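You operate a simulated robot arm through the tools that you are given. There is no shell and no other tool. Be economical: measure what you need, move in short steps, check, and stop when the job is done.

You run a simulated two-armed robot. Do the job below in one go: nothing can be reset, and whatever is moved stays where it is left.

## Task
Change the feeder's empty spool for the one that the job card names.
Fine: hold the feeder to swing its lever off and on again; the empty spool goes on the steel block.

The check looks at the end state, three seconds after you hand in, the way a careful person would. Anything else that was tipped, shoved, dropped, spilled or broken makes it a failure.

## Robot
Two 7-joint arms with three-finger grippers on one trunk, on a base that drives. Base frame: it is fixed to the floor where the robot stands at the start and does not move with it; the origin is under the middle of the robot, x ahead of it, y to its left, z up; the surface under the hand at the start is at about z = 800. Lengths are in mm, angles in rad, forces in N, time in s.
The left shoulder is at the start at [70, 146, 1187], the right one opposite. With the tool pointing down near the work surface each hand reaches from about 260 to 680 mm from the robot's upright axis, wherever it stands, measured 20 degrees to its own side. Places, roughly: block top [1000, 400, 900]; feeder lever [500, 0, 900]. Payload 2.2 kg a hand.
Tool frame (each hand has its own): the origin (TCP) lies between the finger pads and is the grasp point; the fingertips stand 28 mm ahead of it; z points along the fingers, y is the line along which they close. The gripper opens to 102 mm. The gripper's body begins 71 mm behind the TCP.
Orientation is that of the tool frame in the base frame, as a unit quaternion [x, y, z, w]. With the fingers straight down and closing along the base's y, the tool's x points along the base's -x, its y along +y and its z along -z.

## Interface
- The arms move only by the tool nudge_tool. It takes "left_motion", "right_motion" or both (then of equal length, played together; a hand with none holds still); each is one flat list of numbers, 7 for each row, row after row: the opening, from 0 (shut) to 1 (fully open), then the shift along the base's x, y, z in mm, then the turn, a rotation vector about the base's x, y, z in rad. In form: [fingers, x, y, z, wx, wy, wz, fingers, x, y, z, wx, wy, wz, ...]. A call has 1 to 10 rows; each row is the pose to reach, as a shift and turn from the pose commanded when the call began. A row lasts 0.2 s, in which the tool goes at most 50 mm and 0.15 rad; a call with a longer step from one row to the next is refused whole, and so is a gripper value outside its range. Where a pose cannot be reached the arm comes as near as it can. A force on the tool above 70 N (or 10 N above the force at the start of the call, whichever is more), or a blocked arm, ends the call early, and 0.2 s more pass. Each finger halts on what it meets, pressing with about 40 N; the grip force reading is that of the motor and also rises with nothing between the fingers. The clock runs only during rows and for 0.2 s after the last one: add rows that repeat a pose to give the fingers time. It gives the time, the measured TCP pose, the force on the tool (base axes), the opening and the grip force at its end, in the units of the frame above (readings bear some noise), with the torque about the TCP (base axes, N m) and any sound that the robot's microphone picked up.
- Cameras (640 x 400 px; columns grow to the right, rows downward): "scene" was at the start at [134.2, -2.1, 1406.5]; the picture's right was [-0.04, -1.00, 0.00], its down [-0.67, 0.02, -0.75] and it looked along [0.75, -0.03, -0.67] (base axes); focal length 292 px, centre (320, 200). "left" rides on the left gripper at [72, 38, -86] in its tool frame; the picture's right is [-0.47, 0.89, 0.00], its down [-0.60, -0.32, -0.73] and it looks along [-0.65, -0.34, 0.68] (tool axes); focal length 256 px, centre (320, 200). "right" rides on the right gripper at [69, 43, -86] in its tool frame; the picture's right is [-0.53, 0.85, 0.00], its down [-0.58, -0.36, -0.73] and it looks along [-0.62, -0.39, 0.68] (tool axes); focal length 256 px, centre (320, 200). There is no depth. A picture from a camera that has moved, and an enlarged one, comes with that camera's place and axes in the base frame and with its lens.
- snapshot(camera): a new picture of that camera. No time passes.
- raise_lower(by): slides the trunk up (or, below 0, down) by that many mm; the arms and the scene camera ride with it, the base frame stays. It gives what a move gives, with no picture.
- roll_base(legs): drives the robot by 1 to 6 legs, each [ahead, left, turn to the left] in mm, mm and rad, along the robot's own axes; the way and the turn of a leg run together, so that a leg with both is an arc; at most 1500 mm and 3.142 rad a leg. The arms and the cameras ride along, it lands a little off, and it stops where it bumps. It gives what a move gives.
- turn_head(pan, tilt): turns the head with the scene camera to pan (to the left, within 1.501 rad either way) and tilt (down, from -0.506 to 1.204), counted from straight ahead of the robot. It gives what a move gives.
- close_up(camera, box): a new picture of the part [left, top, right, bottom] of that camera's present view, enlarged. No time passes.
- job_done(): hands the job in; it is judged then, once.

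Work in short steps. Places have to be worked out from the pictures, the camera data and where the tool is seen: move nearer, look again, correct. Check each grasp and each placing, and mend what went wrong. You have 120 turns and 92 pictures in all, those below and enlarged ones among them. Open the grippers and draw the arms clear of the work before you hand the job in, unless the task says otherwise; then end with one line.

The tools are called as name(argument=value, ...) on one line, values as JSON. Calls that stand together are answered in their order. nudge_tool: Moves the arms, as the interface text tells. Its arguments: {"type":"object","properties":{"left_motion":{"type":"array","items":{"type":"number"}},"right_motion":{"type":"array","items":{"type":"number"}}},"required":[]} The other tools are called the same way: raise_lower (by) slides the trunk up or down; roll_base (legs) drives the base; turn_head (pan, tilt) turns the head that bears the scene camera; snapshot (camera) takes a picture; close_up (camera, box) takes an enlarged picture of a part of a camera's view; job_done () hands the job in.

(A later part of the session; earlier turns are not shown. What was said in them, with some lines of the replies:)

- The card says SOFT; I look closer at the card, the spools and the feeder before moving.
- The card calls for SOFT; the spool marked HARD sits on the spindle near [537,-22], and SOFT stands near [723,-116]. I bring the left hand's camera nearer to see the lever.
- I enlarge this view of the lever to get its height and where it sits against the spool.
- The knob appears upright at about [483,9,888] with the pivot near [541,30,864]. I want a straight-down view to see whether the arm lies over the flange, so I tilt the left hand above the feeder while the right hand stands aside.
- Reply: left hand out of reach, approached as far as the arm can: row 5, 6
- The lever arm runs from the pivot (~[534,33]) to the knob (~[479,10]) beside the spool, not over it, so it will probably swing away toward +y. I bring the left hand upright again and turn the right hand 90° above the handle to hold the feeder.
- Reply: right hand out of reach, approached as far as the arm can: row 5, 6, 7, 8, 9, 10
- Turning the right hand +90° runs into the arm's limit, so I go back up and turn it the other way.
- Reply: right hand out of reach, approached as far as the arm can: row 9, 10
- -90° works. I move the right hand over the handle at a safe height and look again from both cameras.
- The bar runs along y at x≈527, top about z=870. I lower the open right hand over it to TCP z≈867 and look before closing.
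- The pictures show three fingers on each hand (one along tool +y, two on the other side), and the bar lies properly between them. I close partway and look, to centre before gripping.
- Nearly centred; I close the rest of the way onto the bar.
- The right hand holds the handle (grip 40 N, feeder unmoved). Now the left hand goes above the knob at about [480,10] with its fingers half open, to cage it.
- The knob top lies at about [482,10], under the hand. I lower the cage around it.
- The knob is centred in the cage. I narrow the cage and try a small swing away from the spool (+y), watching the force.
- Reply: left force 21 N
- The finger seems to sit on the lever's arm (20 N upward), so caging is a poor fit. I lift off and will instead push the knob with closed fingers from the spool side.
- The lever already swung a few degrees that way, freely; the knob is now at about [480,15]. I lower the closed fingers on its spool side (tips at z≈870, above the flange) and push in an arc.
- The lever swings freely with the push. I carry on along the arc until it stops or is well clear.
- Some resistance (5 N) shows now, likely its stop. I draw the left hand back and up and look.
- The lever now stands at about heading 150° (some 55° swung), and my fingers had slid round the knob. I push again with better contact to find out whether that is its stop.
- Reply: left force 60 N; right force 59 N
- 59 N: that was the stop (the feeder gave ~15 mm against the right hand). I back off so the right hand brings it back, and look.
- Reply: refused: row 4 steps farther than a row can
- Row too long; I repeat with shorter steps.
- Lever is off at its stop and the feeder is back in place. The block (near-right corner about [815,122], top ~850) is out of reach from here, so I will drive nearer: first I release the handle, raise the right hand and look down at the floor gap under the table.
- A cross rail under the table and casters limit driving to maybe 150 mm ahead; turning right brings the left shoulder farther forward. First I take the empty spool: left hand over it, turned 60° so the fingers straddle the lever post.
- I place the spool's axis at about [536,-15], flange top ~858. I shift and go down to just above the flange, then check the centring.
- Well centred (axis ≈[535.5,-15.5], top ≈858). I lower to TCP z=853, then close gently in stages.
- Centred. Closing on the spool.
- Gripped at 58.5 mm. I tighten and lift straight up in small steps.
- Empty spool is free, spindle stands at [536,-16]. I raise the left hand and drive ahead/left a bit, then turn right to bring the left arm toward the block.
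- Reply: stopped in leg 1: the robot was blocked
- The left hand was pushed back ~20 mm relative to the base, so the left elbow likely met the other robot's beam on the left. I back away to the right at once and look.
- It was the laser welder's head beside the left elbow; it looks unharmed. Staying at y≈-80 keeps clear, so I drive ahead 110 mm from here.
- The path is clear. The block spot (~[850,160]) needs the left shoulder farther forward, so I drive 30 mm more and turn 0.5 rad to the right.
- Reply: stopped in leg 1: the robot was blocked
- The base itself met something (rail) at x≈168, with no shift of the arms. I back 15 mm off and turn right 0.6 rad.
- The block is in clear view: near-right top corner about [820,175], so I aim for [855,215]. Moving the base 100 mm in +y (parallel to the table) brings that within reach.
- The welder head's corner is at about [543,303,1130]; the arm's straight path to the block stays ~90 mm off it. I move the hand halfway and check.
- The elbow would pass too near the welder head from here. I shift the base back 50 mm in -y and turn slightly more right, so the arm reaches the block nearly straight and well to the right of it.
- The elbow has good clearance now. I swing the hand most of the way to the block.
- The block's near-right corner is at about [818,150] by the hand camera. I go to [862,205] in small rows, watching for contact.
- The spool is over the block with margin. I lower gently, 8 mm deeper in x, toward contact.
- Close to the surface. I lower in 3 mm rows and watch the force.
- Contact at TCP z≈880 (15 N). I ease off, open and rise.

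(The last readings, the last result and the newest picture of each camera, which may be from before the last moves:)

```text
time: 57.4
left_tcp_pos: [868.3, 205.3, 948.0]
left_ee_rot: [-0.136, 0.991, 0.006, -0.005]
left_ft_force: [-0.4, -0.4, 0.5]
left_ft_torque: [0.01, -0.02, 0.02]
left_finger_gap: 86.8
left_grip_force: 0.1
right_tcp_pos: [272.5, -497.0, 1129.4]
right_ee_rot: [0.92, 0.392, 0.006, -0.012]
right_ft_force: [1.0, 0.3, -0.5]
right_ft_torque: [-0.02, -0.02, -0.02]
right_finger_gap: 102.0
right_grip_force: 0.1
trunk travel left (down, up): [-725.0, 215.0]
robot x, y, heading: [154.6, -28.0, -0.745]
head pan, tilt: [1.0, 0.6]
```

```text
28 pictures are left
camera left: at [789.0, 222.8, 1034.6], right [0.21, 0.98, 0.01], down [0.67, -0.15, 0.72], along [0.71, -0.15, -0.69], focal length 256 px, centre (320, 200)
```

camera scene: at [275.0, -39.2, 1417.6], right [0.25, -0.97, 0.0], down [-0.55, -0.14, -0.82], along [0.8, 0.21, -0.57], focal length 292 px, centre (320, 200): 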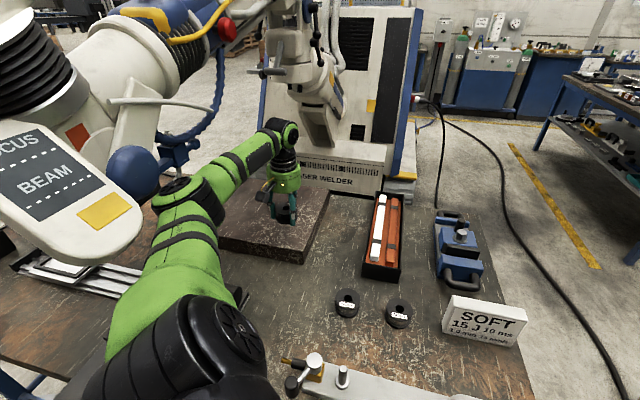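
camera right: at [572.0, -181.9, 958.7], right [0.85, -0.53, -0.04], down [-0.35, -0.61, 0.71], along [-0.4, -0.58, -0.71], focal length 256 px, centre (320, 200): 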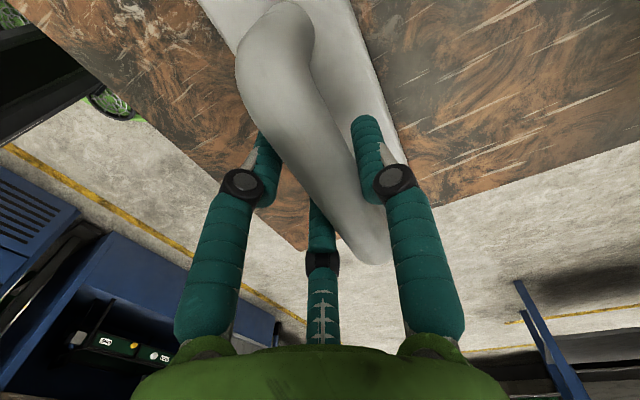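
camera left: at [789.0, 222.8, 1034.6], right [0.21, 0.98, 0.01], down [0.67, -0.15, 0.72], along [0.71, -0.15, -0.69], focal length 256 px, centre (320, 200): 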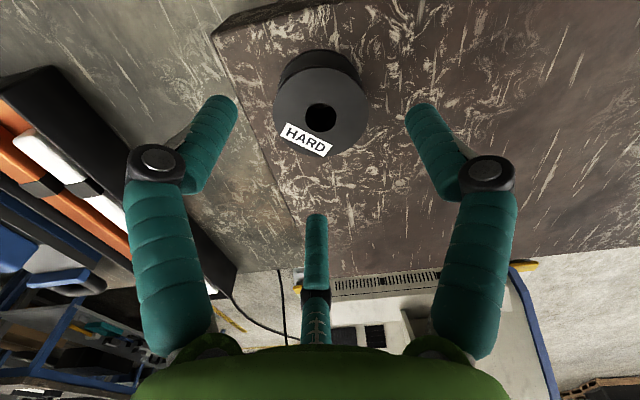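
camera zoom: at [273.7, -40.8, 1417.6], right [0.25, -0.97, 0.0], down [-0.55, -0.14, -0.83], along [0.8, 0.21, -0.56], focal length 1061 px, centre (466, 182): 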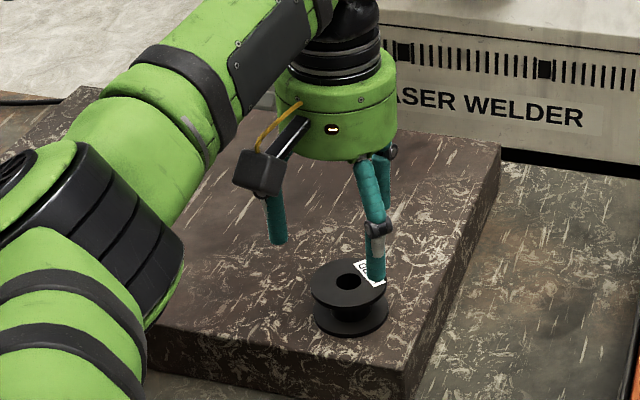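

The empty spool stands flat on the block. From this base pose SOFT ([723,-116]) is within the left hand's reach, so I rise and swing back over it.

nudge_tool(left_motion=[0.85, 0, 0, 40, 0, 0, 0, 0.85, -15, -35, 60, 0, 0, 0, 0.85, -34, -75, 60, 0, 0, 0, 0.85, -53, -118, 60, 0, 0, 0, 0.85, -72, -160, 60, 0, 0, 0, 0.85, -91, -202, 55, 0, 0, 0, 0.85, -110, -244, 40, 0, 0, 0, 0.85, -128, -283, 20, 0, 0, 0, 0.85, -145, -321, 0, 0, 0, 0])

turn_head(pan=0.6, tilt=0.7)

snapshot(camera="left")

snapshot(camera="scene")

```text
time: 59.4
left_tcp_pos: [724.5, -118.0, 948.0]
left_ee_rot: [-0.136, 0.991, 0.005, -0.003]
left_ft_force: [-0.6, -0.6, 0.9]
left_ft_torque: [0.04, -0.02, 0.01]
left_finger_gap: 86.9
left_grip_force: 0.0
right_tcp_pos: [273.3, -499.1, 1127.5]
right_ee_rot: [0.92, 0.392, 0.006, -0.012]
right_ft_force: [0.4, -0.5, 0.0]
right_ft_torque: [-0.01, 0.0, -0.01]
right_finger_gap: 102.1
right_grip_force: 0.1
trunk travel left (down, up): [-725.0, 215.0]
robot x, y, heading: [150.4, -28.1, -0.746]
head pan, tilt: [1.0, 0.6]
```

```text
time: 60.2
left_tcp_pos: [725.0, -116.5, 946.0]
left_ee_rot: [-0.136, 0.991, 0.005, -0.004]
left_ft_force: [0.6, 0.0, 0.3]
left_ft_torque: [-0.01, 0.0, -0.03]
left_finger_gap: 86.6
left_grip_force: 0.0
right_tcp_pos: [273.9, -496.2, 1128.4]
right_ee_rot: [0.92, 0.392, 0.006, -0.012]
right_ft_force: [0.1, 0.0, 0.5]
right_ft_torque: [0.01, 0.02, -0.02]
right_finger_gap: 101.9
right_grip_force: 0.1
trunk travel left (down, up): [-725.0, 215.0]
robot x, y, heading: [150.5, -30.8, -0.751]
head pan, tilt: [0.6, 0.7]
```

```text
27 pictures are left
camera left: at [645.3, -98.7, 1035.0], right [0.21, 0.98, 0.01], down [0.67, -0.15, 0.72], along [0.71, -0.15, -0.69], focal length 256 px, centre (320, 200)
```

left: 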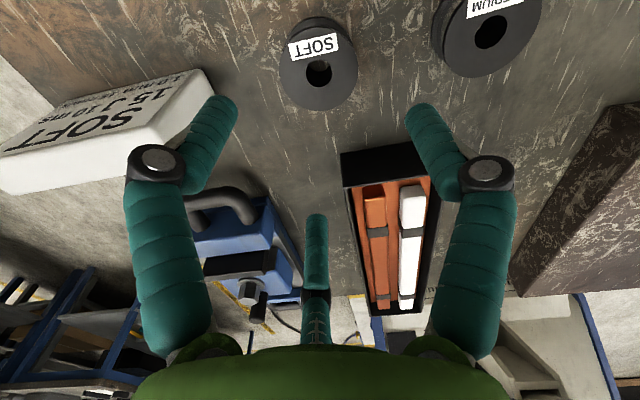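

```text
26 pictures are left
camera scene: at [273.0, -74.4, 1409.0], right [-0.15, -0.99, 0.0], down [-0.64, 0.09, -0.77], along [0.76, -0.11, -0.64], focal length 292 px, centre (320, 200)
```

scene: 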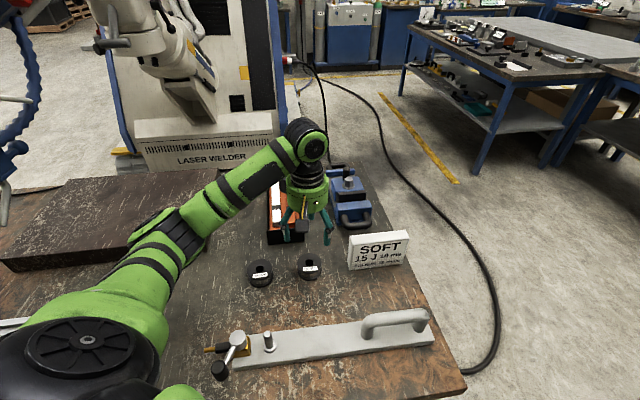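

SOFT's axis is at about [721,-115]. I lower to just above it and recheck the centring.

nudge_tool(left_motion=[0.85, -2, 1, -35, 0, 0, 0, 0.85, -3, 2, -72, 0, 0, 0])

snapshot(camera="left")

```text
time: 60.9
left_tcp_pos: [723.6, -111.4, 876.0]
left_ee_rot: [-0.136, 0.991, 0.005, -0.004]
left_ft_force: [0.9, -0.3, -0.6]
left_ft_torque: [0.02, 0.01, 0.03]
left_finger_gap: 86.6
left_grip_force: 0.1
right_tcp_pos: [274.5, -497.5, 1129.2]
right_ee_rot: [0.92, 0.392, 0.006, -0.013]
right_ft_force: [0.9, 0.2, 1.4]
right_ft_torque: [-0.01, 0.04, -0.01]
right_finger_gap: 102.0
right_grip_force: 0.1
trunk travel left (down, up): [-725.0, 215.0]
robot x, y, heading: [150.1, -29.6, -0.752]
head pan, tilt: [0.6, 0.7]
```

```text
25 pictures are left
camera left: at [643.2, -95.1, 962.7], right [0.21, 0.98, 0.01], down [0.67, -0.15, 0.72], along [0.71, -0.15, -0.69], focal length 256 px, centre (320, 200)
```

left: 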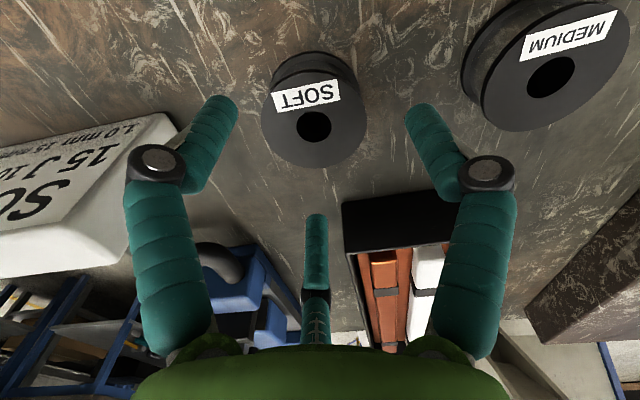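

By hand-eye comparison the spool is about 4 mm nearer and 3.5 mm to the right of my axis. I correct, lower to TCP 833 (tips 5 mm over the table) and close gently.

nudge_tool(left_motion=[0.85, -4, -3.5, -5, 0, 0, 0, 0.85, -4, -3.5, -30, 0, 0, 0, 0.85, -4, -3.5, -43, 0, 0, 0, 0.72, -4, -3.5, -43, 0, 0, 0, 0.66, -4, -3.5, -43, 0, 0, 0])

snapshot(camera="left")

```text
time: 62.0
left_tcp_pos: [717.9, -115.7, 831.1]
left_ee_rot: [-0.135, 0.991, 0.006, -0.004]
left_ft_force: [0.9, 0.1, -0.3]
left_ft_torque: [0.02, 0.02, 0.01]
left_finger_gap: 67.1
left_grip_force: 0.0
right_tcp_pos: [273.0, -496.1, 1128.2]
right_ee_rot: [0.92, 0.392, 0.006, -0.013]
right_ft_force: [-0.3, -0.6, -0.3]
right_ft_torque: [-0.01, 0.01, -0.01]
right_finger_gap: 102.4
right_grip_force: 0.0
trunk travel left (down, up): [-725.0, 215.0]
robot x, y, heading: [149.7, -28.6, -0.745]
head pan, tilt: [0.6, 0.7]
```

```text
24 pictures are left
camera left: at [637.9, -99.0, 919.4], right [0.21, 0.98, 0.01], down [0.67, -0.15, 0.72], along [0.71, -0.15, -0.69], focal length 256 px, centre (320, 200)
```

left: 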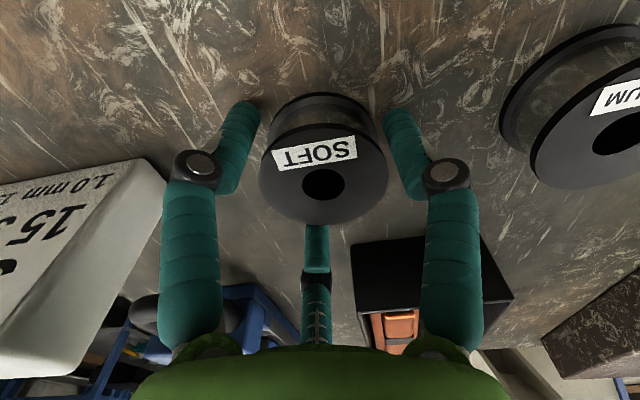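

Centred. I close, and lift a little to confirm the grasp.

nudge_tool(left_motion=[0.6, 0, 0, 0, 0, 0, 0, 0.5, 0, 0, 0, 0, 0, 0, 0.2, 0, 0, 0, 0, 0, 0, 0, 0, 0, 0, 0, 0, 0, 0, 0, 0, 20, 0, 0, 0, 0, 0, 0, 60, 0, 0, 0, 0, 0, 0, 100, 0, 0, 0])

snapshot(camera="left")

```text
time: 63.6
left_tcp_pos: [715.6, -116.8, 931.6]
left_ee_rot: [-0.135, 0.991, 0.006, -0.006]
left_ft_force: [-0.7, 0.0, -2.1]
left_ft_torque: [0.04, -0.03, 0.01]
left_finger_gap: 57.5
left_grip_force: 40.3
right_tcp_pos: [272.3, -496.0, 1129.1]
right_ee_rot: [0.92, 0.392, 0.006, -0.012]
right_ft_force: [-0.1, -0.8, 0.3]
right_ft_torque: [-0.03, 0.02, -0.02]
right_finger_gap: 101.9
right_grip_force: 0.0
trunk travel left (down, up): [-725.0, 215.0]
robot x, y, heading: [155.8, -31.1, -0.746]
head pan, tilt: [0.6, 0.7]
```

```text
23 pictures are left
camera left: at [637.1, -99.0, 1019.2], right [0.21, 0.98, 0.01], down [0.67, -0.15, 0.72], along [0.71, -0.15, -0.69], focal length 256 px, centre (320, 200)
```

left: 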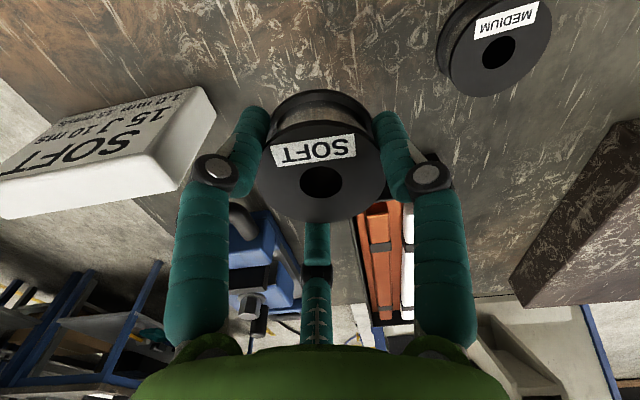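

SOFT is in hand. I carry it over the spindle at ~[536,-16], turning the hand by +0.77 rad so the fingers straddle the lever post again.

nudge_tool(left_motion=[0, -30, 17, 10, 0, 0, 0.13, 0, -60, 34, 20, 0, 0, 0.26, 0, -90, 51, 29, 0, 0, 0.39, 0, -120, 68, 29, 0, 0, 0.52, 0, -150, 84, 29, 0, 0, 0.65, 0, -180, 101, 29, 0, 0, 0.77, 0, -180, 101, 29, 0, 0, 0.77])

snapshot(camera="left")

snapshot(camera="scene")

```text
time: 65.2
left_tcp_pos: [556.7, -24.3, 959.1]
left_ee_rot: [-0.498, 0.867, 0.003, -0.006]
left_ft_force: [0.1, -0.1, -0.8]
left_ft_torque: [-0.04, -0.01, -0.01]
left_finger_gap: 57.3
left_grip_force: 40.0
left hand out of reach, approached as far as the arm can: row 6, 7
right_tcp_pos: [274.0, -495.8, 1128.3]
right_ee_rot: [0.92, 0.392, 0.007, -0.013]
right_ft_force: [-0.2, 0.0, 0.2]
right_ft_torque: [-0.02, 0.0, 0.01]
right_finger_gap: 102.0
right_grip_force: 0.1
trunk travel left (down, up): [-725.0, 215.0]
robot x, y, heading: [152.3, -29.4, -0.749]
head pan, tilt: [0.6, 0.7]
```

```text
22 pictures are left
camera left: at [487.5, -67.4, 1046.6], right [-0.53, 0.85, 0.01], down [0.59, 0.36, 0.72], along [0.61, 0.39, -0.69], focal length 256 px, centre (320, 200)
```

left: 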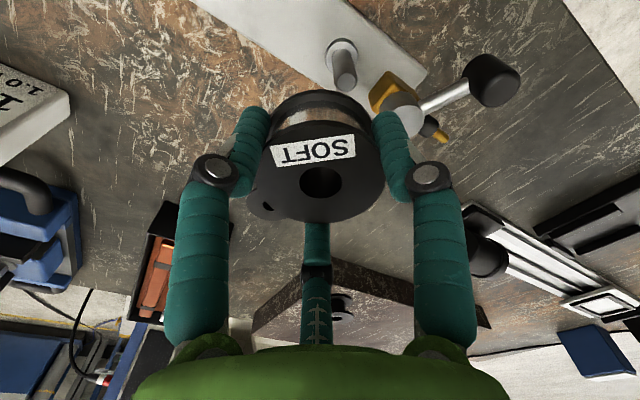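

```text
21 pictures are left
camera scene: at [273.7, -75.2, 1408.9], right [-0.15, -0.99, 0.0], down [-0.64, 0.09, -0.76], along [0.76, -0.11, -0.64], focal length 292 px, centre (320, 200)
```

scene: 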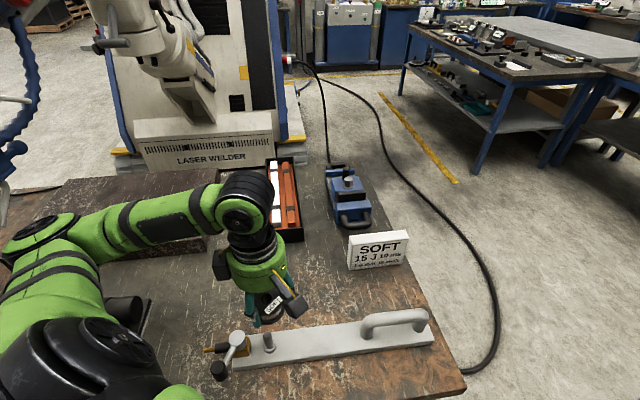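

Too close to the robot from this base pose. I tuck the hand to the right, then drive back and turn to heading ≈0 as at the start.

nudge_tool(left_motion=[0, 0, -35, 10, 0, 0, -0.14, 0, 0, -75, 20, 0, 0, -0.28, 0, 0, -115, 30, 0, 0, -0.42, 0, 0, -150, 30, 0, 0, -0.56, 0, 0, -180, 30, 0, 0, -0.7])

roll_base(legs=[[-130, -90, 0], [0, 0, 0.74]])

```text
time: 66.5
left_tcp_pos: [554.0, -205.9, 988.2]
left_ee_rot: [-0.168, 0.986, 0.006, -0.004]
left_ft_force: [0.4, 0.0, -1.3]
left_ft_torque: [0.0, 0.04, 0.0]
left_finger_gap: 57.4
left_grip_force: 39.8
right_tcp_pos: [274.6, -497.6, 1127.8]
right_ee_rot: [0.92, 0.392, 0.006, -0.013]
right_ft_force: [-0.1, -0.2, -0.4]
right_ft_torque: [0.02, 0.01, 0.0]
right_finger_gap: 101.8
right_grip_force: 0.1
trunk travel left (down, up): [-725.0, 215.0]
robot x, y, heading: [154.1, -28.3, -0.747]
head pan, tilt: [0.6, 0.7]
```

```text
time: 69.8
left_tcp_pos: [410.4, 136.9, 989.7]
left_ee_rot: [-0.516, 0.857, 0.004, -0.006]
left_ft_force: [-0.5, -0.4, -1.5]
left_ft_torque: [0.01, -0.05, 0.01]
left_finger_gap: 56.9
left_grip_force: 40.7
right_tcp_pos: [398.3, -269.9, 1128.7]
right_ee_rot: [0.714, 0.7, 0.001, -0.014]
right_ft_force: [-0.1, 0.1, -0.5]
right_ft_torque: [-0.01, 0.02, 0.03]
right_finger_gap: 102.0
right_grip_force: 0.0
trunk travel left (down, up): [-725.0, 215.0]
robot x, y, heading: [-7.1, -4.0, -0.004]
head pan, tilt: [0.6, 0.7]
```

Back at the start pose with the spool in hand. I move over the spindle at TCP z≈930, the height at which the tip appeared at pixel (318,85) when the empty spool had just come off its axis.

nudge_tool(left_motion=[0, 25, -30, -6, 0, 0, -0.02, 0, 50, -60, -12, 0, 0, -0.04, 0, 76, -90, -20, 0, 0, -0.04, 0, 102, -122, -35, 0, 0, -0.04, 0, 126, -152, -59, 0, 0, -0.04])

snapshot(camera="left")

```text
time: 71.0
left_tcp_pos: [536.6, -16.7, 930.4]
left_ee_rot: [-0.497, 0.868, 0.004, -0.005]
left_ft_force: [-0.1, 0.1, -1.8]
left_ft_torque: [0.03, -0.01, 0.04]
left_finger_gap: 57.1
left_grip_force: 39.6
right_tcp_pos: [399.9, -270.8, 1127.8]
right_ee_rot: [0.715, 0.699, 0.001, -0.015]
right_ft_force: [-0.4, -0.6, 0.0]
right_ft_torque: [0.05, 0.01, 0.0]
right_finger_gap: 101.8
right_grip_force: 0.0
trunk travel left (down, up): [-725.0, 215.0]
robot x, y, heading: [-6.1, -8.5, -0.005]
head pan, tilt: [0.6, 0.7]
```

```text
20 pictures are left
camera left: at [467.9, -58.9, 1017.8], right [-0.53, 0.85, 0.01], down [0.59, 0.36, 0.72], along [0.61, 0.39, -0.69], focal length 256 px, centre (320, 200)
```

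left: 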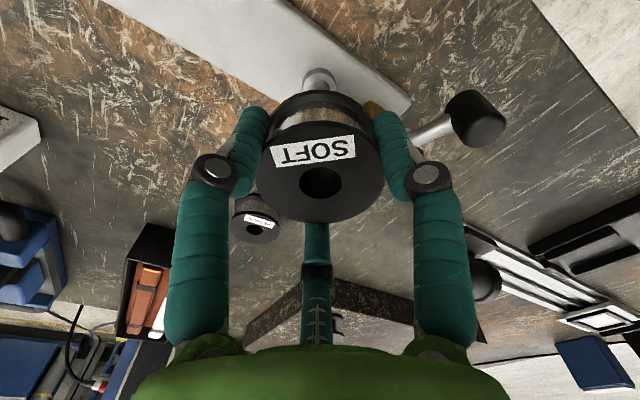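

The view matches the reference (hub at ~(318,78), knob and plate in the same places). I lower in steps and watch the force.

nudge_tool(left_motion=[0, 0, 0, -12, 0, 0, 0, 0, 0, 0, -24, 0, 0, 0, 0, 0, 0, -30, 0, 0, 0, 0, 0, 0, -36, 0, 0, 0])

close_up(camera="left", box=[220, 50, 420, 230])

```text
time: 72.0
left_tcp_pos: [536.6, -16.3, 893.9]
left_ee_rot: [-0.498, 0.867, 0.003, -0.005]
left_ft_force: [0.4, 0.7, -1.3]
left_ft_torque: [-0.03, -0.03, 0.01]
left_finger_gap: 57.2
left_grip_force: 39.9
right_tcp_pos: [399.4, -269.4, 1129.1]
right_ee_rot: [0.715, 0.699, 0.001, -0.015]
right_ft_force: [0.5, 0.5, 0.7]
right_ft_torque: [-0.01, 0.02, -0.02]
right_finger_gap: 102.1
right_grip_force: 0.1
trunk travel left (down, up): [-725.0, 215.0]
robot x, y, heading: [-6.2, -3.7, -0.003]
head pan, tilt: [0.6, 0.7]
```

```text
2.22 times, centred on (320, 140) of left
camera zoom: at [467.6, -57.1, 981.2], right [-0.53, 0.85, 0.01], down [0.59, 0.36, 0.72], along [0.61, 0.39, -0.69], focal length 569 px, centre (320, 333)
```

zoom: 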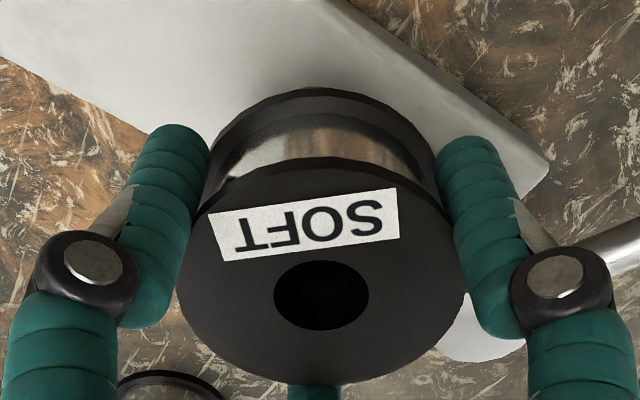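

nudge_tool(left_motion=[0, 0, 0, -5, 0, 0, 0, 0, 0, 0, -10, 0, 0, 0, 0, 0, 0, -15, 0, 0, 0])

close_up(camera="left", box=[220, 50, 420, 230])

```text
time: 72.8
left_tcp_pos: [536.2, -14.8, 877.7]
left_ee_rot: [-0.499, 0.867, 0.003, -0.006]
left_ft_force: [0.6, 0.5, -1.9]
left_ft_torque: [0.01, -0.02, -0.01]
left_finger_gap: 57.4
left_grip_force: 39.9
right_tcp_pos: [398.6, -268.4, 1127.9]
right_ee_rot: [0.714, 0.7, 0.001, -0.013]
right_ft_force: [0.0, 0.2, -0.7]
right_ft_torque: [-0.01, 0.0, 0.02]
right_finger_gap: 102.0
right_grip_force: 0.0
trunk travel left (down, up): [-725.0, 215.0]
robot x, y, heading: [-4.6, -4.4, -0.006]
head pan, tilt: [0.6, 0.7]
```

```text
2.22 times, centred on (320, 140) of left
camera zoom: at [467.4, -57.0, 966.2], right [-0.53, 0.85, 0.01], down [0.59, 0.36, 0.72], along [0.61, 0.39, -0.69], focal length 569 px, centre (320, 333)
```

zoom: 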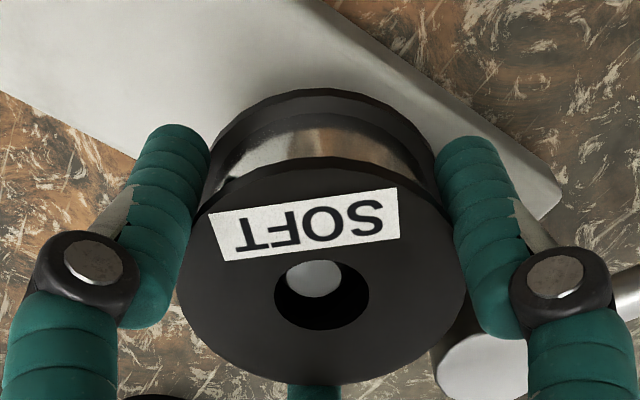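

The spindle is in the hole with no force. I lower on to the seat (expected at TCP ≈856).

nudge_tool(left_motion=[0, 0, 0, -6, 0, 0, 0, 0, 0, 0, -12, 0, 0, 0, 0, 0, 0, -17, 0, 0, 0, 0, 0, 0, -20, 0, 0, 0])

close_up(camera="left", box=[220, 50, 420, 230])

```text
time: 73.8
left_tcp_pos: [535.8, -14.0, 860.0]
left_ee_rot: [-0.499, 0.867, 0.002, -0.005]
left_ft_force: [0.2, 0.8, 3.4]
left_ft_torque: [0.08, -0.02, 0.0]
left_finger_gap: 57.1
left_grip_force: 39.3
right_tcp_pos: [398.5, -268.0, 1128.9]
right_ee_rot: [0.714, 0.7, 0.001, -0.014]
right_ft_force: [-0.1, -0.8, 0.5]
right_ft_torque: [0.02, -0.01, -0.02]
right_finger_gap: 101.8
right_grip_force: 0.0
trunk travel left (down, up): [-725.0, 215.0]
robot x, y, heading: [-3.8, -10.5, -0.003]
head pan, tilt: [0.6, 0.7]
```

```text
2.22 times, centred on (320, 140) of left
camera zoom: at [467.2, -56.6, 947.6], right [-0.53, 0.85, 0.0], down [0.59, 0.36, 0.72], along [0.61, 0.39, -0.69], focal length 569 px, centre (320, 333)
```

zoom: 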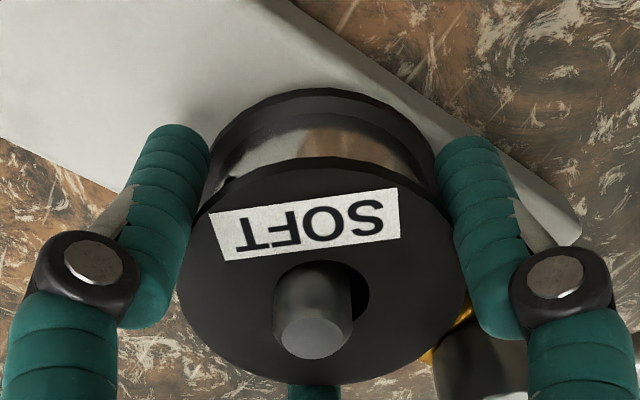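

Contact begins at ~860. I press 3 mm more, then open and rise straight up.

nudge_tool(left_motion=[0, 0, 0, -2, 0, 0, 0, 0, 0, 0, -3, 0, 0, 0])

nudge_tool(left_motion=[0.3, 0, 0, 1, 0, 0, 0, 0.62, 0, 0, 1, 0, 0, 0, 0.75, 0, 0, 1, 0, 0, 0, 0.85, 0, 0, 2, 0, 0, 0, 0.85, 0, 0, 30, 0, 0, 0, 0.85, 0, 0, 70, 0, 0, 0, 0.85, -30, 0, 110, 0, 0, 0, 0.85, -60, 20, 140, 0, 0, 0])

turn_head(pan=0, tilt=0.75)

close_up(camera="scene", box=[230, 180, 500, 350])

```text
time: 74.4
left_tcp_pos: [536.2, -14.3, 860.1]
left_ee_rot: [-0.498, 0.867, 0.0, -0.004]
left_ft_force: [4.3, 2.3, 22.3]
left_ft_torque: [0.3, -0.01, -0.05]
left_finger_gap: 57.3
left_grip_force: 40.5
right_tcp_pos: [396.5, -268.1, 1130.1]
right_ee_rot: [0.714, 0.7, 0.002, -0.014]
right_ft_force: [0.1, 0.2, 0.7]
right_ft_torque: [0.02, -0.01, 0.0]
right_finger_gap: 101.8
right_grip_force: 0.1
trunk travel left (down, up): [-725.0, 215.0]
robot x, y, heading: [-7.5, -8.2, -0.007]
head pan, tilt: [0.6, 0.7]
```

```text
time: 76.2
left_tcp_pos: [475.1, 5.5, 997.4]
left_ee_rot: [-0.499, 0.867, 0.004, -0.005]
left_ft_force: [-0.7, -0.1, -1.0]
left_ft_torque: [-0.01, -0.05, 0.02]
left_finger_gap: 86.7
left_grip_force: 0.1
right_tcp_pos: [397.2, -267.3, 1129.5]
right_ee_rot: [0.715, 0.699, 0.001, -0.012]
right_ft_force: [-0.6, -0.2, -0.4]
right_ft_torque: [0.01, -0.02, 0.04]
right_finger_gap: 101.8
right_grip_force: 0.1
trunk travel left (down, up): [-725.0, 215.0]
robot x, y, heading: [-6.5, -8.7, -0.009]
head pan, tilt: [0.6, 0.7]
```

```text
time: 77.2
left_tcp_pos: [475.6, 5.4, 995.9]
left_ee_rot: [-0.499, 0.867, 0.003, -0.005]
left_ft_force: [-0.1, -0.5, -0.2]
left_ft_torque: [-0.01, 0.0, -0.03]
left_finger_gap: 86.5
left_grip_force: 0.0
right_tcp_pos: [398.7, -268.8, 1128.5]
right_ee_rot: [0.714, 0.7, 0.001, -0.014]
right_ft_force: [0.3, -0.2, -0.2]
right_ft_torque: [0.02, 0.0, -0.02]
right_finger_gap: 102.0
right_grip_force: 0.0
trunk travel left (down, up): [-725.0, 215.0]
robot x, y, heading: [-4.0, -1.3, -0.002]
head pan, tilt: [0.0, 0.75]
```

```text
2.35 times, centred on (365, 265) of scene
camera zoom: at [126.7, -5.9, 1404.7], right [0.0, -1.0, 0.0], down [-0.68, 0.0, -0.73], along [0.73, 0.0, -0.68], focal length 686 px, centre (214, 47)
```

zoom: 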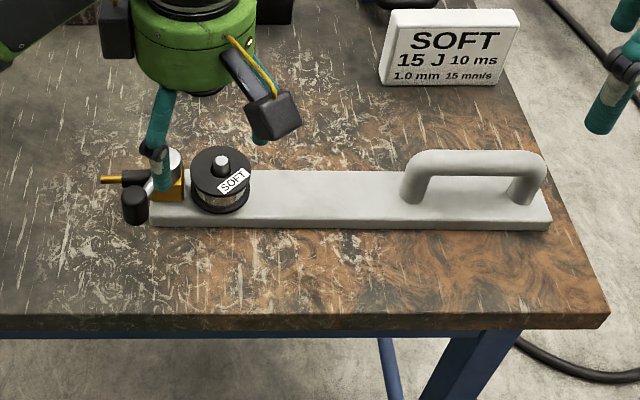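

SOFT sits on the spindle. The right hand now goes back down over the handle to hold the feeder for closing the lever.

nudge_tool(right_motion=[1, 26, 1, -33, 0, 0, 0, 1, 52, 2, -66, 0, 0, 0, 1, 78, 4, -99, 0, 0, 0, 1, 104, 6, -132, 0, 0, 0, 1, 127, 7, -165, 0, 0, 0, 1, 127, 7, -205, 0, 0, 0, 1, 127, 7, -245, 0, 0, 0, 1, 127, 7, -260, 0, 0, 0, 0.5, 127, 7, -260, 0, 0, 0, 0.5, 127, 7, -260, 0, 0, 0])

snapshot(camera="right")

```text
time: 79.4
left_tcp_pos: [476.9, 5.6, 996.6]
left_ee_rot: [-0.498, 0.867, 0.003, -0.005]
left_ft_force: [0.3, -0.4, -0.3]
left_ft_torque: [-0.03, 0.0, -0.03]
left_finger_gap: 86.7
left_grip_force: 0.0
right_tcp_pos: [525.7, -260.9, 867.1]
right_ee_rot: [0.714, 0.7, 0.0, -0.014]
right_ft_force: [0.8, -0.3, 1.0]
right_ft_torque: [-0.01, -0.02, 0.0]
right_finger_gap: 51.2
right_grip_force: 0.0
trunk travel left (down, up): [-725.0, 215.0]
robot x, y, heading: [-5.1, -9.4, -0.005]
head pan, tilt: [0.0, 0.75]
```

```text
15 pictures are left
camera right: at [572.2, -194.5, 955.0], right [0.83, -0.55, -0.03], down [-0.36, -0.58, 0.73], along [-0.42, -0.6, -0.69], focal length 256 px, centre (320, 200)
```

right: 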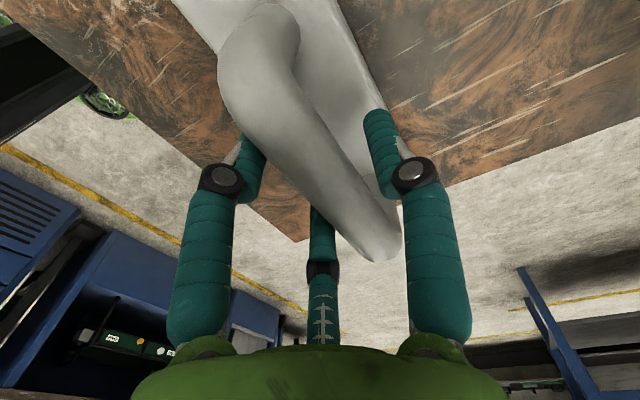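

Same grip as before. I close on the handle, and bring the left fingers, shut, down on the far (+y) side of the knob.

nudge_tool(left_motion=[0.5, 10, 28, 0, 0, 0, 0, 0.2, 20, 60, -10, 0, 0, 0, 0, 30, 88, -30, 0, 0, 0, 0, 30, 88, -70, 0, 0, 0, 0, 30, 88, -100, 0, 0, 0], right_motion=[0.4, 0, 0, 0, 0, 0, 0, 0.3, 0, 0, 0, 0, 0, 0, 0.1, 0, 0, 0, 0, 0, 0, 0, 0, 0, 0, 0, 0, 0, 0, 0, 0, 0, 0, 0, 0])

snapshot(camera="left")

close_up(camera="scene", box=[230, 200, 390, 300])

```text
time: 80.6
left_tcp_pos: [507.1, 93.5, 895.6]
left_ee_rot: [-0.499, 0.867, 0.002, -0.006]
left_ft_force: [0.5, 0.1, -0.1]
left_ft_torque: [0.01, 0.02, 0.01]
left_finger_gap: 2.0
left_grip_force: 31.2
right_tcp_pos: [526.3, -260.7, 868.5]
right_ee_rot: [0.714, 0.7, 0.0, -0.012]
right_ft_force: [-0.4, -1.8, -0.2]
right_ft_torque: [-0.41, 0.05, 0.27]
right_finger_gap: 35.7
right_grip_force: 40.1
trunk travel left (down, up): [-725.0, 215.0]
robot x, y, heading: [-7.4, -6.7, -0.002]
head pan, tilt: [0.0, 0.75]
```

```text
14 pictures are left
camera left: at [437.0, 51.4, 983.4], right [-0.53, 0.85, 0.01], down [0.59, 0.36, 0.72], along [0.61, 0.39, -0.69], focal length 256 px, centre (320, 200)
```

left: 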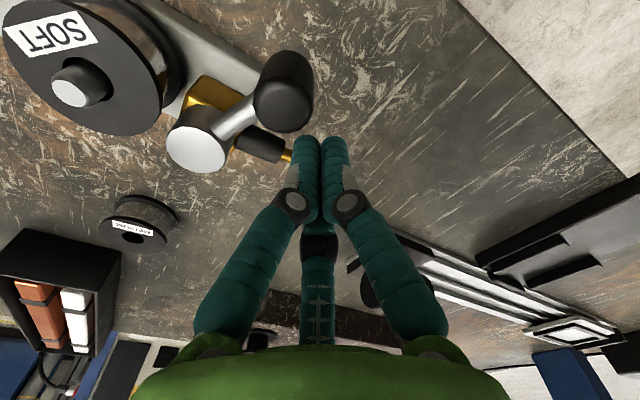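

```text
4.00 times, centred on (310, 250) of scene
camera zoom: at [126.8, -6.4, 1404.8], right [-0.01, -1.0, 0.0], down [-0.68, 0.0, -0.73], along [0.73, 0.0, -0.68], focal length 1167 px, centre (360, 0)
```

zoom: 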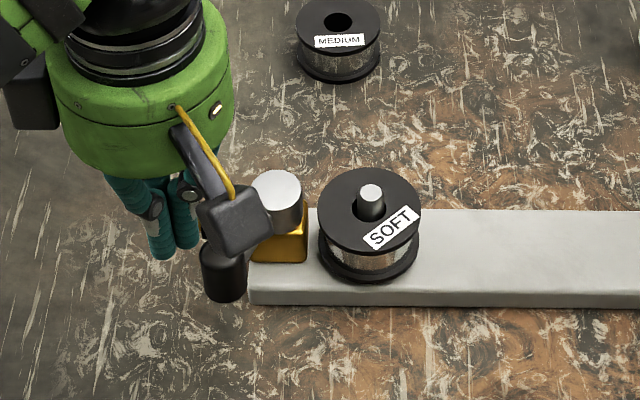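

The knob is at about [485,65] with the fingers just beyond it. I push it back along the arc toward the closed position at ~[480,10].

nudge_tool(left_motion=[0, -9, -9, 0, 0, 0, 0, 0, -16, -16, 0, 0, 0, 0, 0, -23, -23, 0, 0, 0, 0, 0, -28, -31, 0, 0, 0, 0, 0, -31, -38, 0, 0, 0, 0, 0, -34, -48, 0, 0, 0, 0, 0, -35, -57, 0, 0, 0, 0])

snapshot(camera="left")

```text
time: 82.2
left_tcp_pos: [469.3, 35.1, 895.6]
left_ee_rot: [-0.497, 0.868, 0.003, -0.007]
left_ft_force: [-1.7, 1.7, 1.1]
left_ft_torque: [-0.02, -0.03, 0.01]
left_finger_gap: 2.1
left_grip_force: 31.0
right_tcp_pos: [528.0, -261.6, 868.4]
right_ee_rot: [0.715, 0.699, 0.001, -0.014]
right_ft_force: [0.3, -1.6, 0.2]
right_ft_torque: [-0.61, 0.09, 0.12]
right_finger_gap: 35.3
right_grip_force: 39.8
trunk travel left (down, up): [-725.0, 215.0]
robot x, y, heading: [-8.5, -5.2, -0.005]
head pan, tilt: [0.0, 0.75]
```

```text
12 pictures are left
camera left: at [401.7, -6.9, 983.4], right [-0.53, 0.85, 0.01], down [0.59, 0.36, 0.72], along [0.61, 0.39, -0.69], focal length 256 px, centre (320, 200)
```

left: 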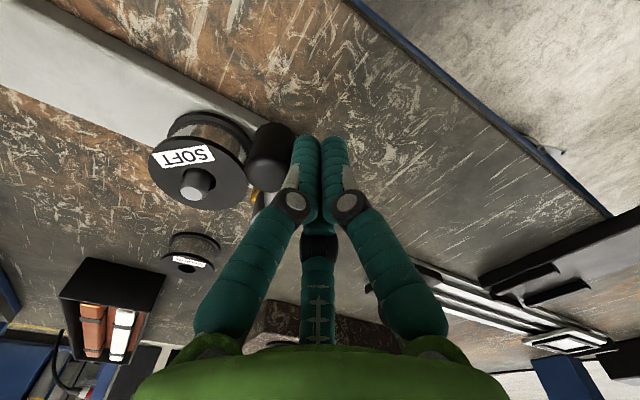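

The knob is at about [481,15], nearly home (was ≈[480,10]). I push on in small steps until it meets its stop.

nudge_tool(left_motion=[0, 1, -3, 0, 0, 0, 0, 0, 2, -6, 0, 0, 0, 0, 0, 3, -8, 0, 0, 0, 0])

snapshot(camera="left")

```text
time: 83.0
left_tcp_pos: [473.8, 30.0, 895.4]
left_ee_rot: [-0.499, 0.866, 0.005, -0.006]
left_ft_force: [-8.6, 13.4, -0.8]
left_ft_torque: [0.03, 0.08, -0.03]
left_finger_gap: 1.9
left_grip_force: 31.5
right_tcp_pos: [526.4, -261.7, 869.0]
right_ee_rot: [0.717, 0.697, 0.0, -0.012]
right_ft_force: [7.5, -12.5, 0.2]
right_ft_torque: [0.85, 0.14, -1.25]
right_finger_gap: 35.4
right_grip_force: 40.1
trunk travel left (down, up): [-725.0, 215.0]
robot x, y, heading: [-3.5, -5.7, -0.001]
head pan, tilt: [0.0, 0.75]
```

```text
11 pictures are left
camera left: at [405.4, -13.3, 983.1], right [-0.53, 0.85, 0.01], down [0.59, 0.36, 0.72], along [0.61, 0.39, -0.69], focal length 256 px, centre (320, 200)
```

left: 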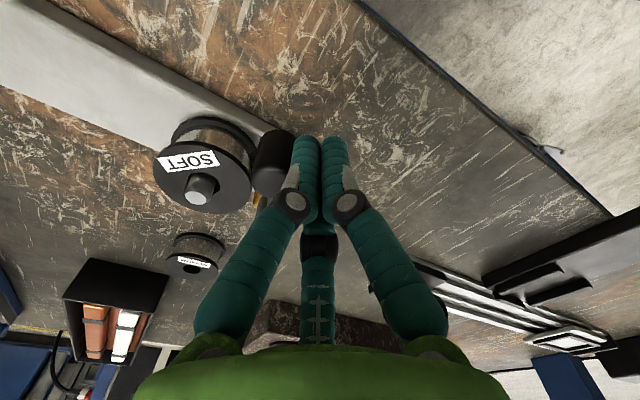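

Resistance of 16 N with the knob at its original place: the closed stop. I back the left hand off and up and check before releasing the handle.

nudge_tool(left_motion=[0, -3, 9, 0, 0, 0, 0, 0, -10, 30, 0, 0, 0, 0, 0, -20, 50, 30, 0, 0, 0, 0.3, -35, 70, 70, 0, 0, 0, 0.6, -50, 90, 110, 0, 0, 0, 0.6, -60, 110, 150, 0, 0, 0])

close_up(camera="scene", box=[230, 200, 390, 300])

```text
time: 84.4
left_tcp_pos: [413.3, 140.0, 1046.2]
left_ee_rot: [-0.498, 0.867, 0.002, -0.006]
left_ft_force: [-0.9, 0.1, 0.2]
left_ft_torque: [0.02, -0.04, 0.02]
left_finger_gap: 61.1
left_grip_force: 0.0
right_tcp_pos: [524.9, -258.7, 868.7]
right_ee_rot: [0.714, 0.7, 0.002, -0.015]
right_ft_force: [0.1, 1.9, 0.3]
right_ft_torque: [1.01, 0.06, 0.05]
right_finger_gap: 35.4
right_grip_force: 39.9
trunk travel left (down, up): [-725.0, 215.0]
robot x, y, heading: [-7.3, -6.9, -0.005]
head pan, tilt: [0.0, 0.75]
```

```text
4.00 times, centred on (310, 250) of scene
camera zoom: at [126.4, -5.6, 1404.6], right [-0.01, -1.0, 0.0], down [-0.68, 0.0, -0.73], along [0.73, 0.0, -0.68], focal length 1167 px, centre (360, 0)
```

zoom: 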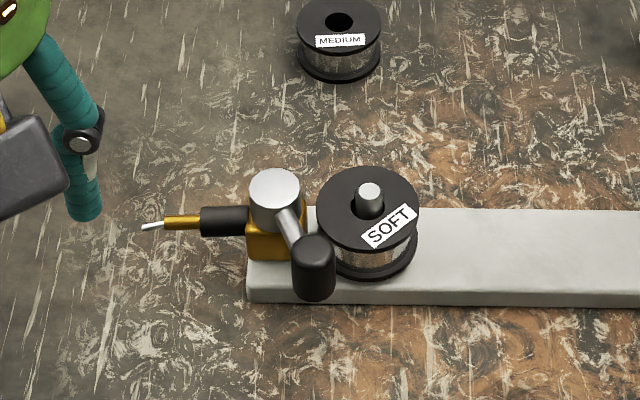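

The lever is home and a wire tip now shows at the nozzle. I release the handle and draw the right hand up and back.

nudge_tool(right_motion=[0.5, 0, 0, 0, 0, 0, 0, 1, 0, 0, 0, 0, 0, 0, 1, 0, 0, 0, 0, 0, 0, 1, 0, 0, 45, 0, 0, 0, 1, 0, 0, 90, 0, 0, 0, 1, -30, 0, 130, 0, 0, 0, 1, -60, 0, 170, 0, 0, 0, 1, -90, 0, 210, 0, 0, 0], left_motion=[0.8, 0, 0, 0, 0, 0, 0, 1, 0, 0, 0, 0, 0, 0, 1, 0, 0, 0, 0, 0, 0, 1, 0, 0, 0, 0, 0, 0, 1, 0, 0, 0, 0, 0, 0, 1, 0, 0, 0, 0, 0, 0, 1, 0, 0, 0, 0, 0, 0, 1, 0, 0, 0, 0, 0, 0])

turn_head(pan=0.1, tilt=0.7)

snapshot(camera="scene")

close_up(camera="scene", box=[260, 180, 480, 320])

```text
time: 86.2
left_tcp_pos: [413.4, 141.5, 1046.9]
left_ee_rot: [-0.498, 0.867, 0.002, -0.006]
left_ft_force: [-0.3, -0.5, 1.3]
left_ft_torque: [0.0, -0.04, -0.03]
left_finger_gap: 102.0
left_grip_force: 0.1
right_tcp_pos: [434.5, -260.1, 1080.2]
right_ee_rot: [0.715, 0.699, 0.0, -0.013]
right_ft_force: [0.2, 0.2, 0.8]
right_ft_torque: [-0.02, -0.03, 0.03]
right_finger_gap: 102.3
right_grip_force: 0.0
trunk travel left (down, up): [-725.0, 215.0]
robot x, y, heading: [-5.3, -3.4, -0.001]
head pan, tilt: [0.0, 0.75]
```

```text
time: 86.9
left_tcp_pos: [414.8, 138.6, 1047.1]
left_ee_rot: [-0.499, 0.867, 0.003, -0.006]
left_ft_force: [-0.8, -0.5, -0.1]
left_ft_torque: [-0.01, 0.0, -0.01]
left_finger_gap: 101.9
left_grip_force: 0.1
right_tcp_pos: [435.9, -260.5, 1078.3]
right_ee_rot: [0.715, 0.699, 0.001, -0.014]
right_ft_force: [-0.1, -0.3, 0.3]
right_ft_torque: [-0.02, 0.01, 0.0]
right_finger_gap: 101.9
right_grip_force: 0.0
trunk travel left (down, up): [-725.0, 215.0]
robot x, y, heading: [-3.5, -5.3, -0.006]
head pan, tilt: [0.099, 0.7]
```

```text
9 pictures are left
camera scene: at [128.5, 2.2, 1408.9], right [0.09, -1.0, 0.0], down [-0.64, -0.06, -0.76], along [0.76, 0.07, -0.64], focal length 292 px, centre (320, 200)
```

scene: 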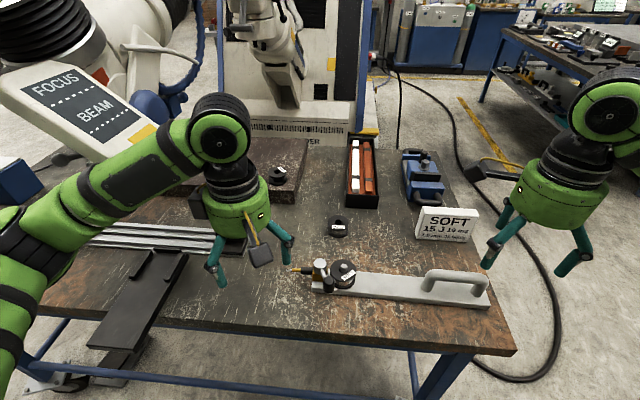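

```text
2.86 times, centred on (370, 250) of scene
camera zoom: at [128.5, 2.2, 1408.9], right [0.09, -1.0, 0.0], down [-0.64, -0.06, -0.76], along [0.76, 0.07, -0.64], focal length 834 px, centre (177, 57)
```

zoom: 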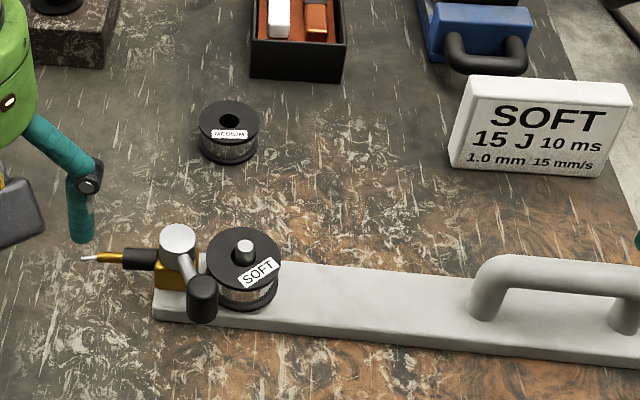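

SOFT is on the spindle, the lever is closed with wire at the nozzle, the empty spool stands on the block, and both hands are open and clear. I hand in.

job_done()

```text
The job is handed in.
```

I swapped the feeder's empty spool (labelled HARD) for the SOFT spool named on the job card. The lever is closed again with wire showing at the nozzle, and the empty spool stands on the steel block. On the way, the left arm bumped the laser welder's head and the base was blocked at the table. I saw no damage or displacement in the pictures afterwards.
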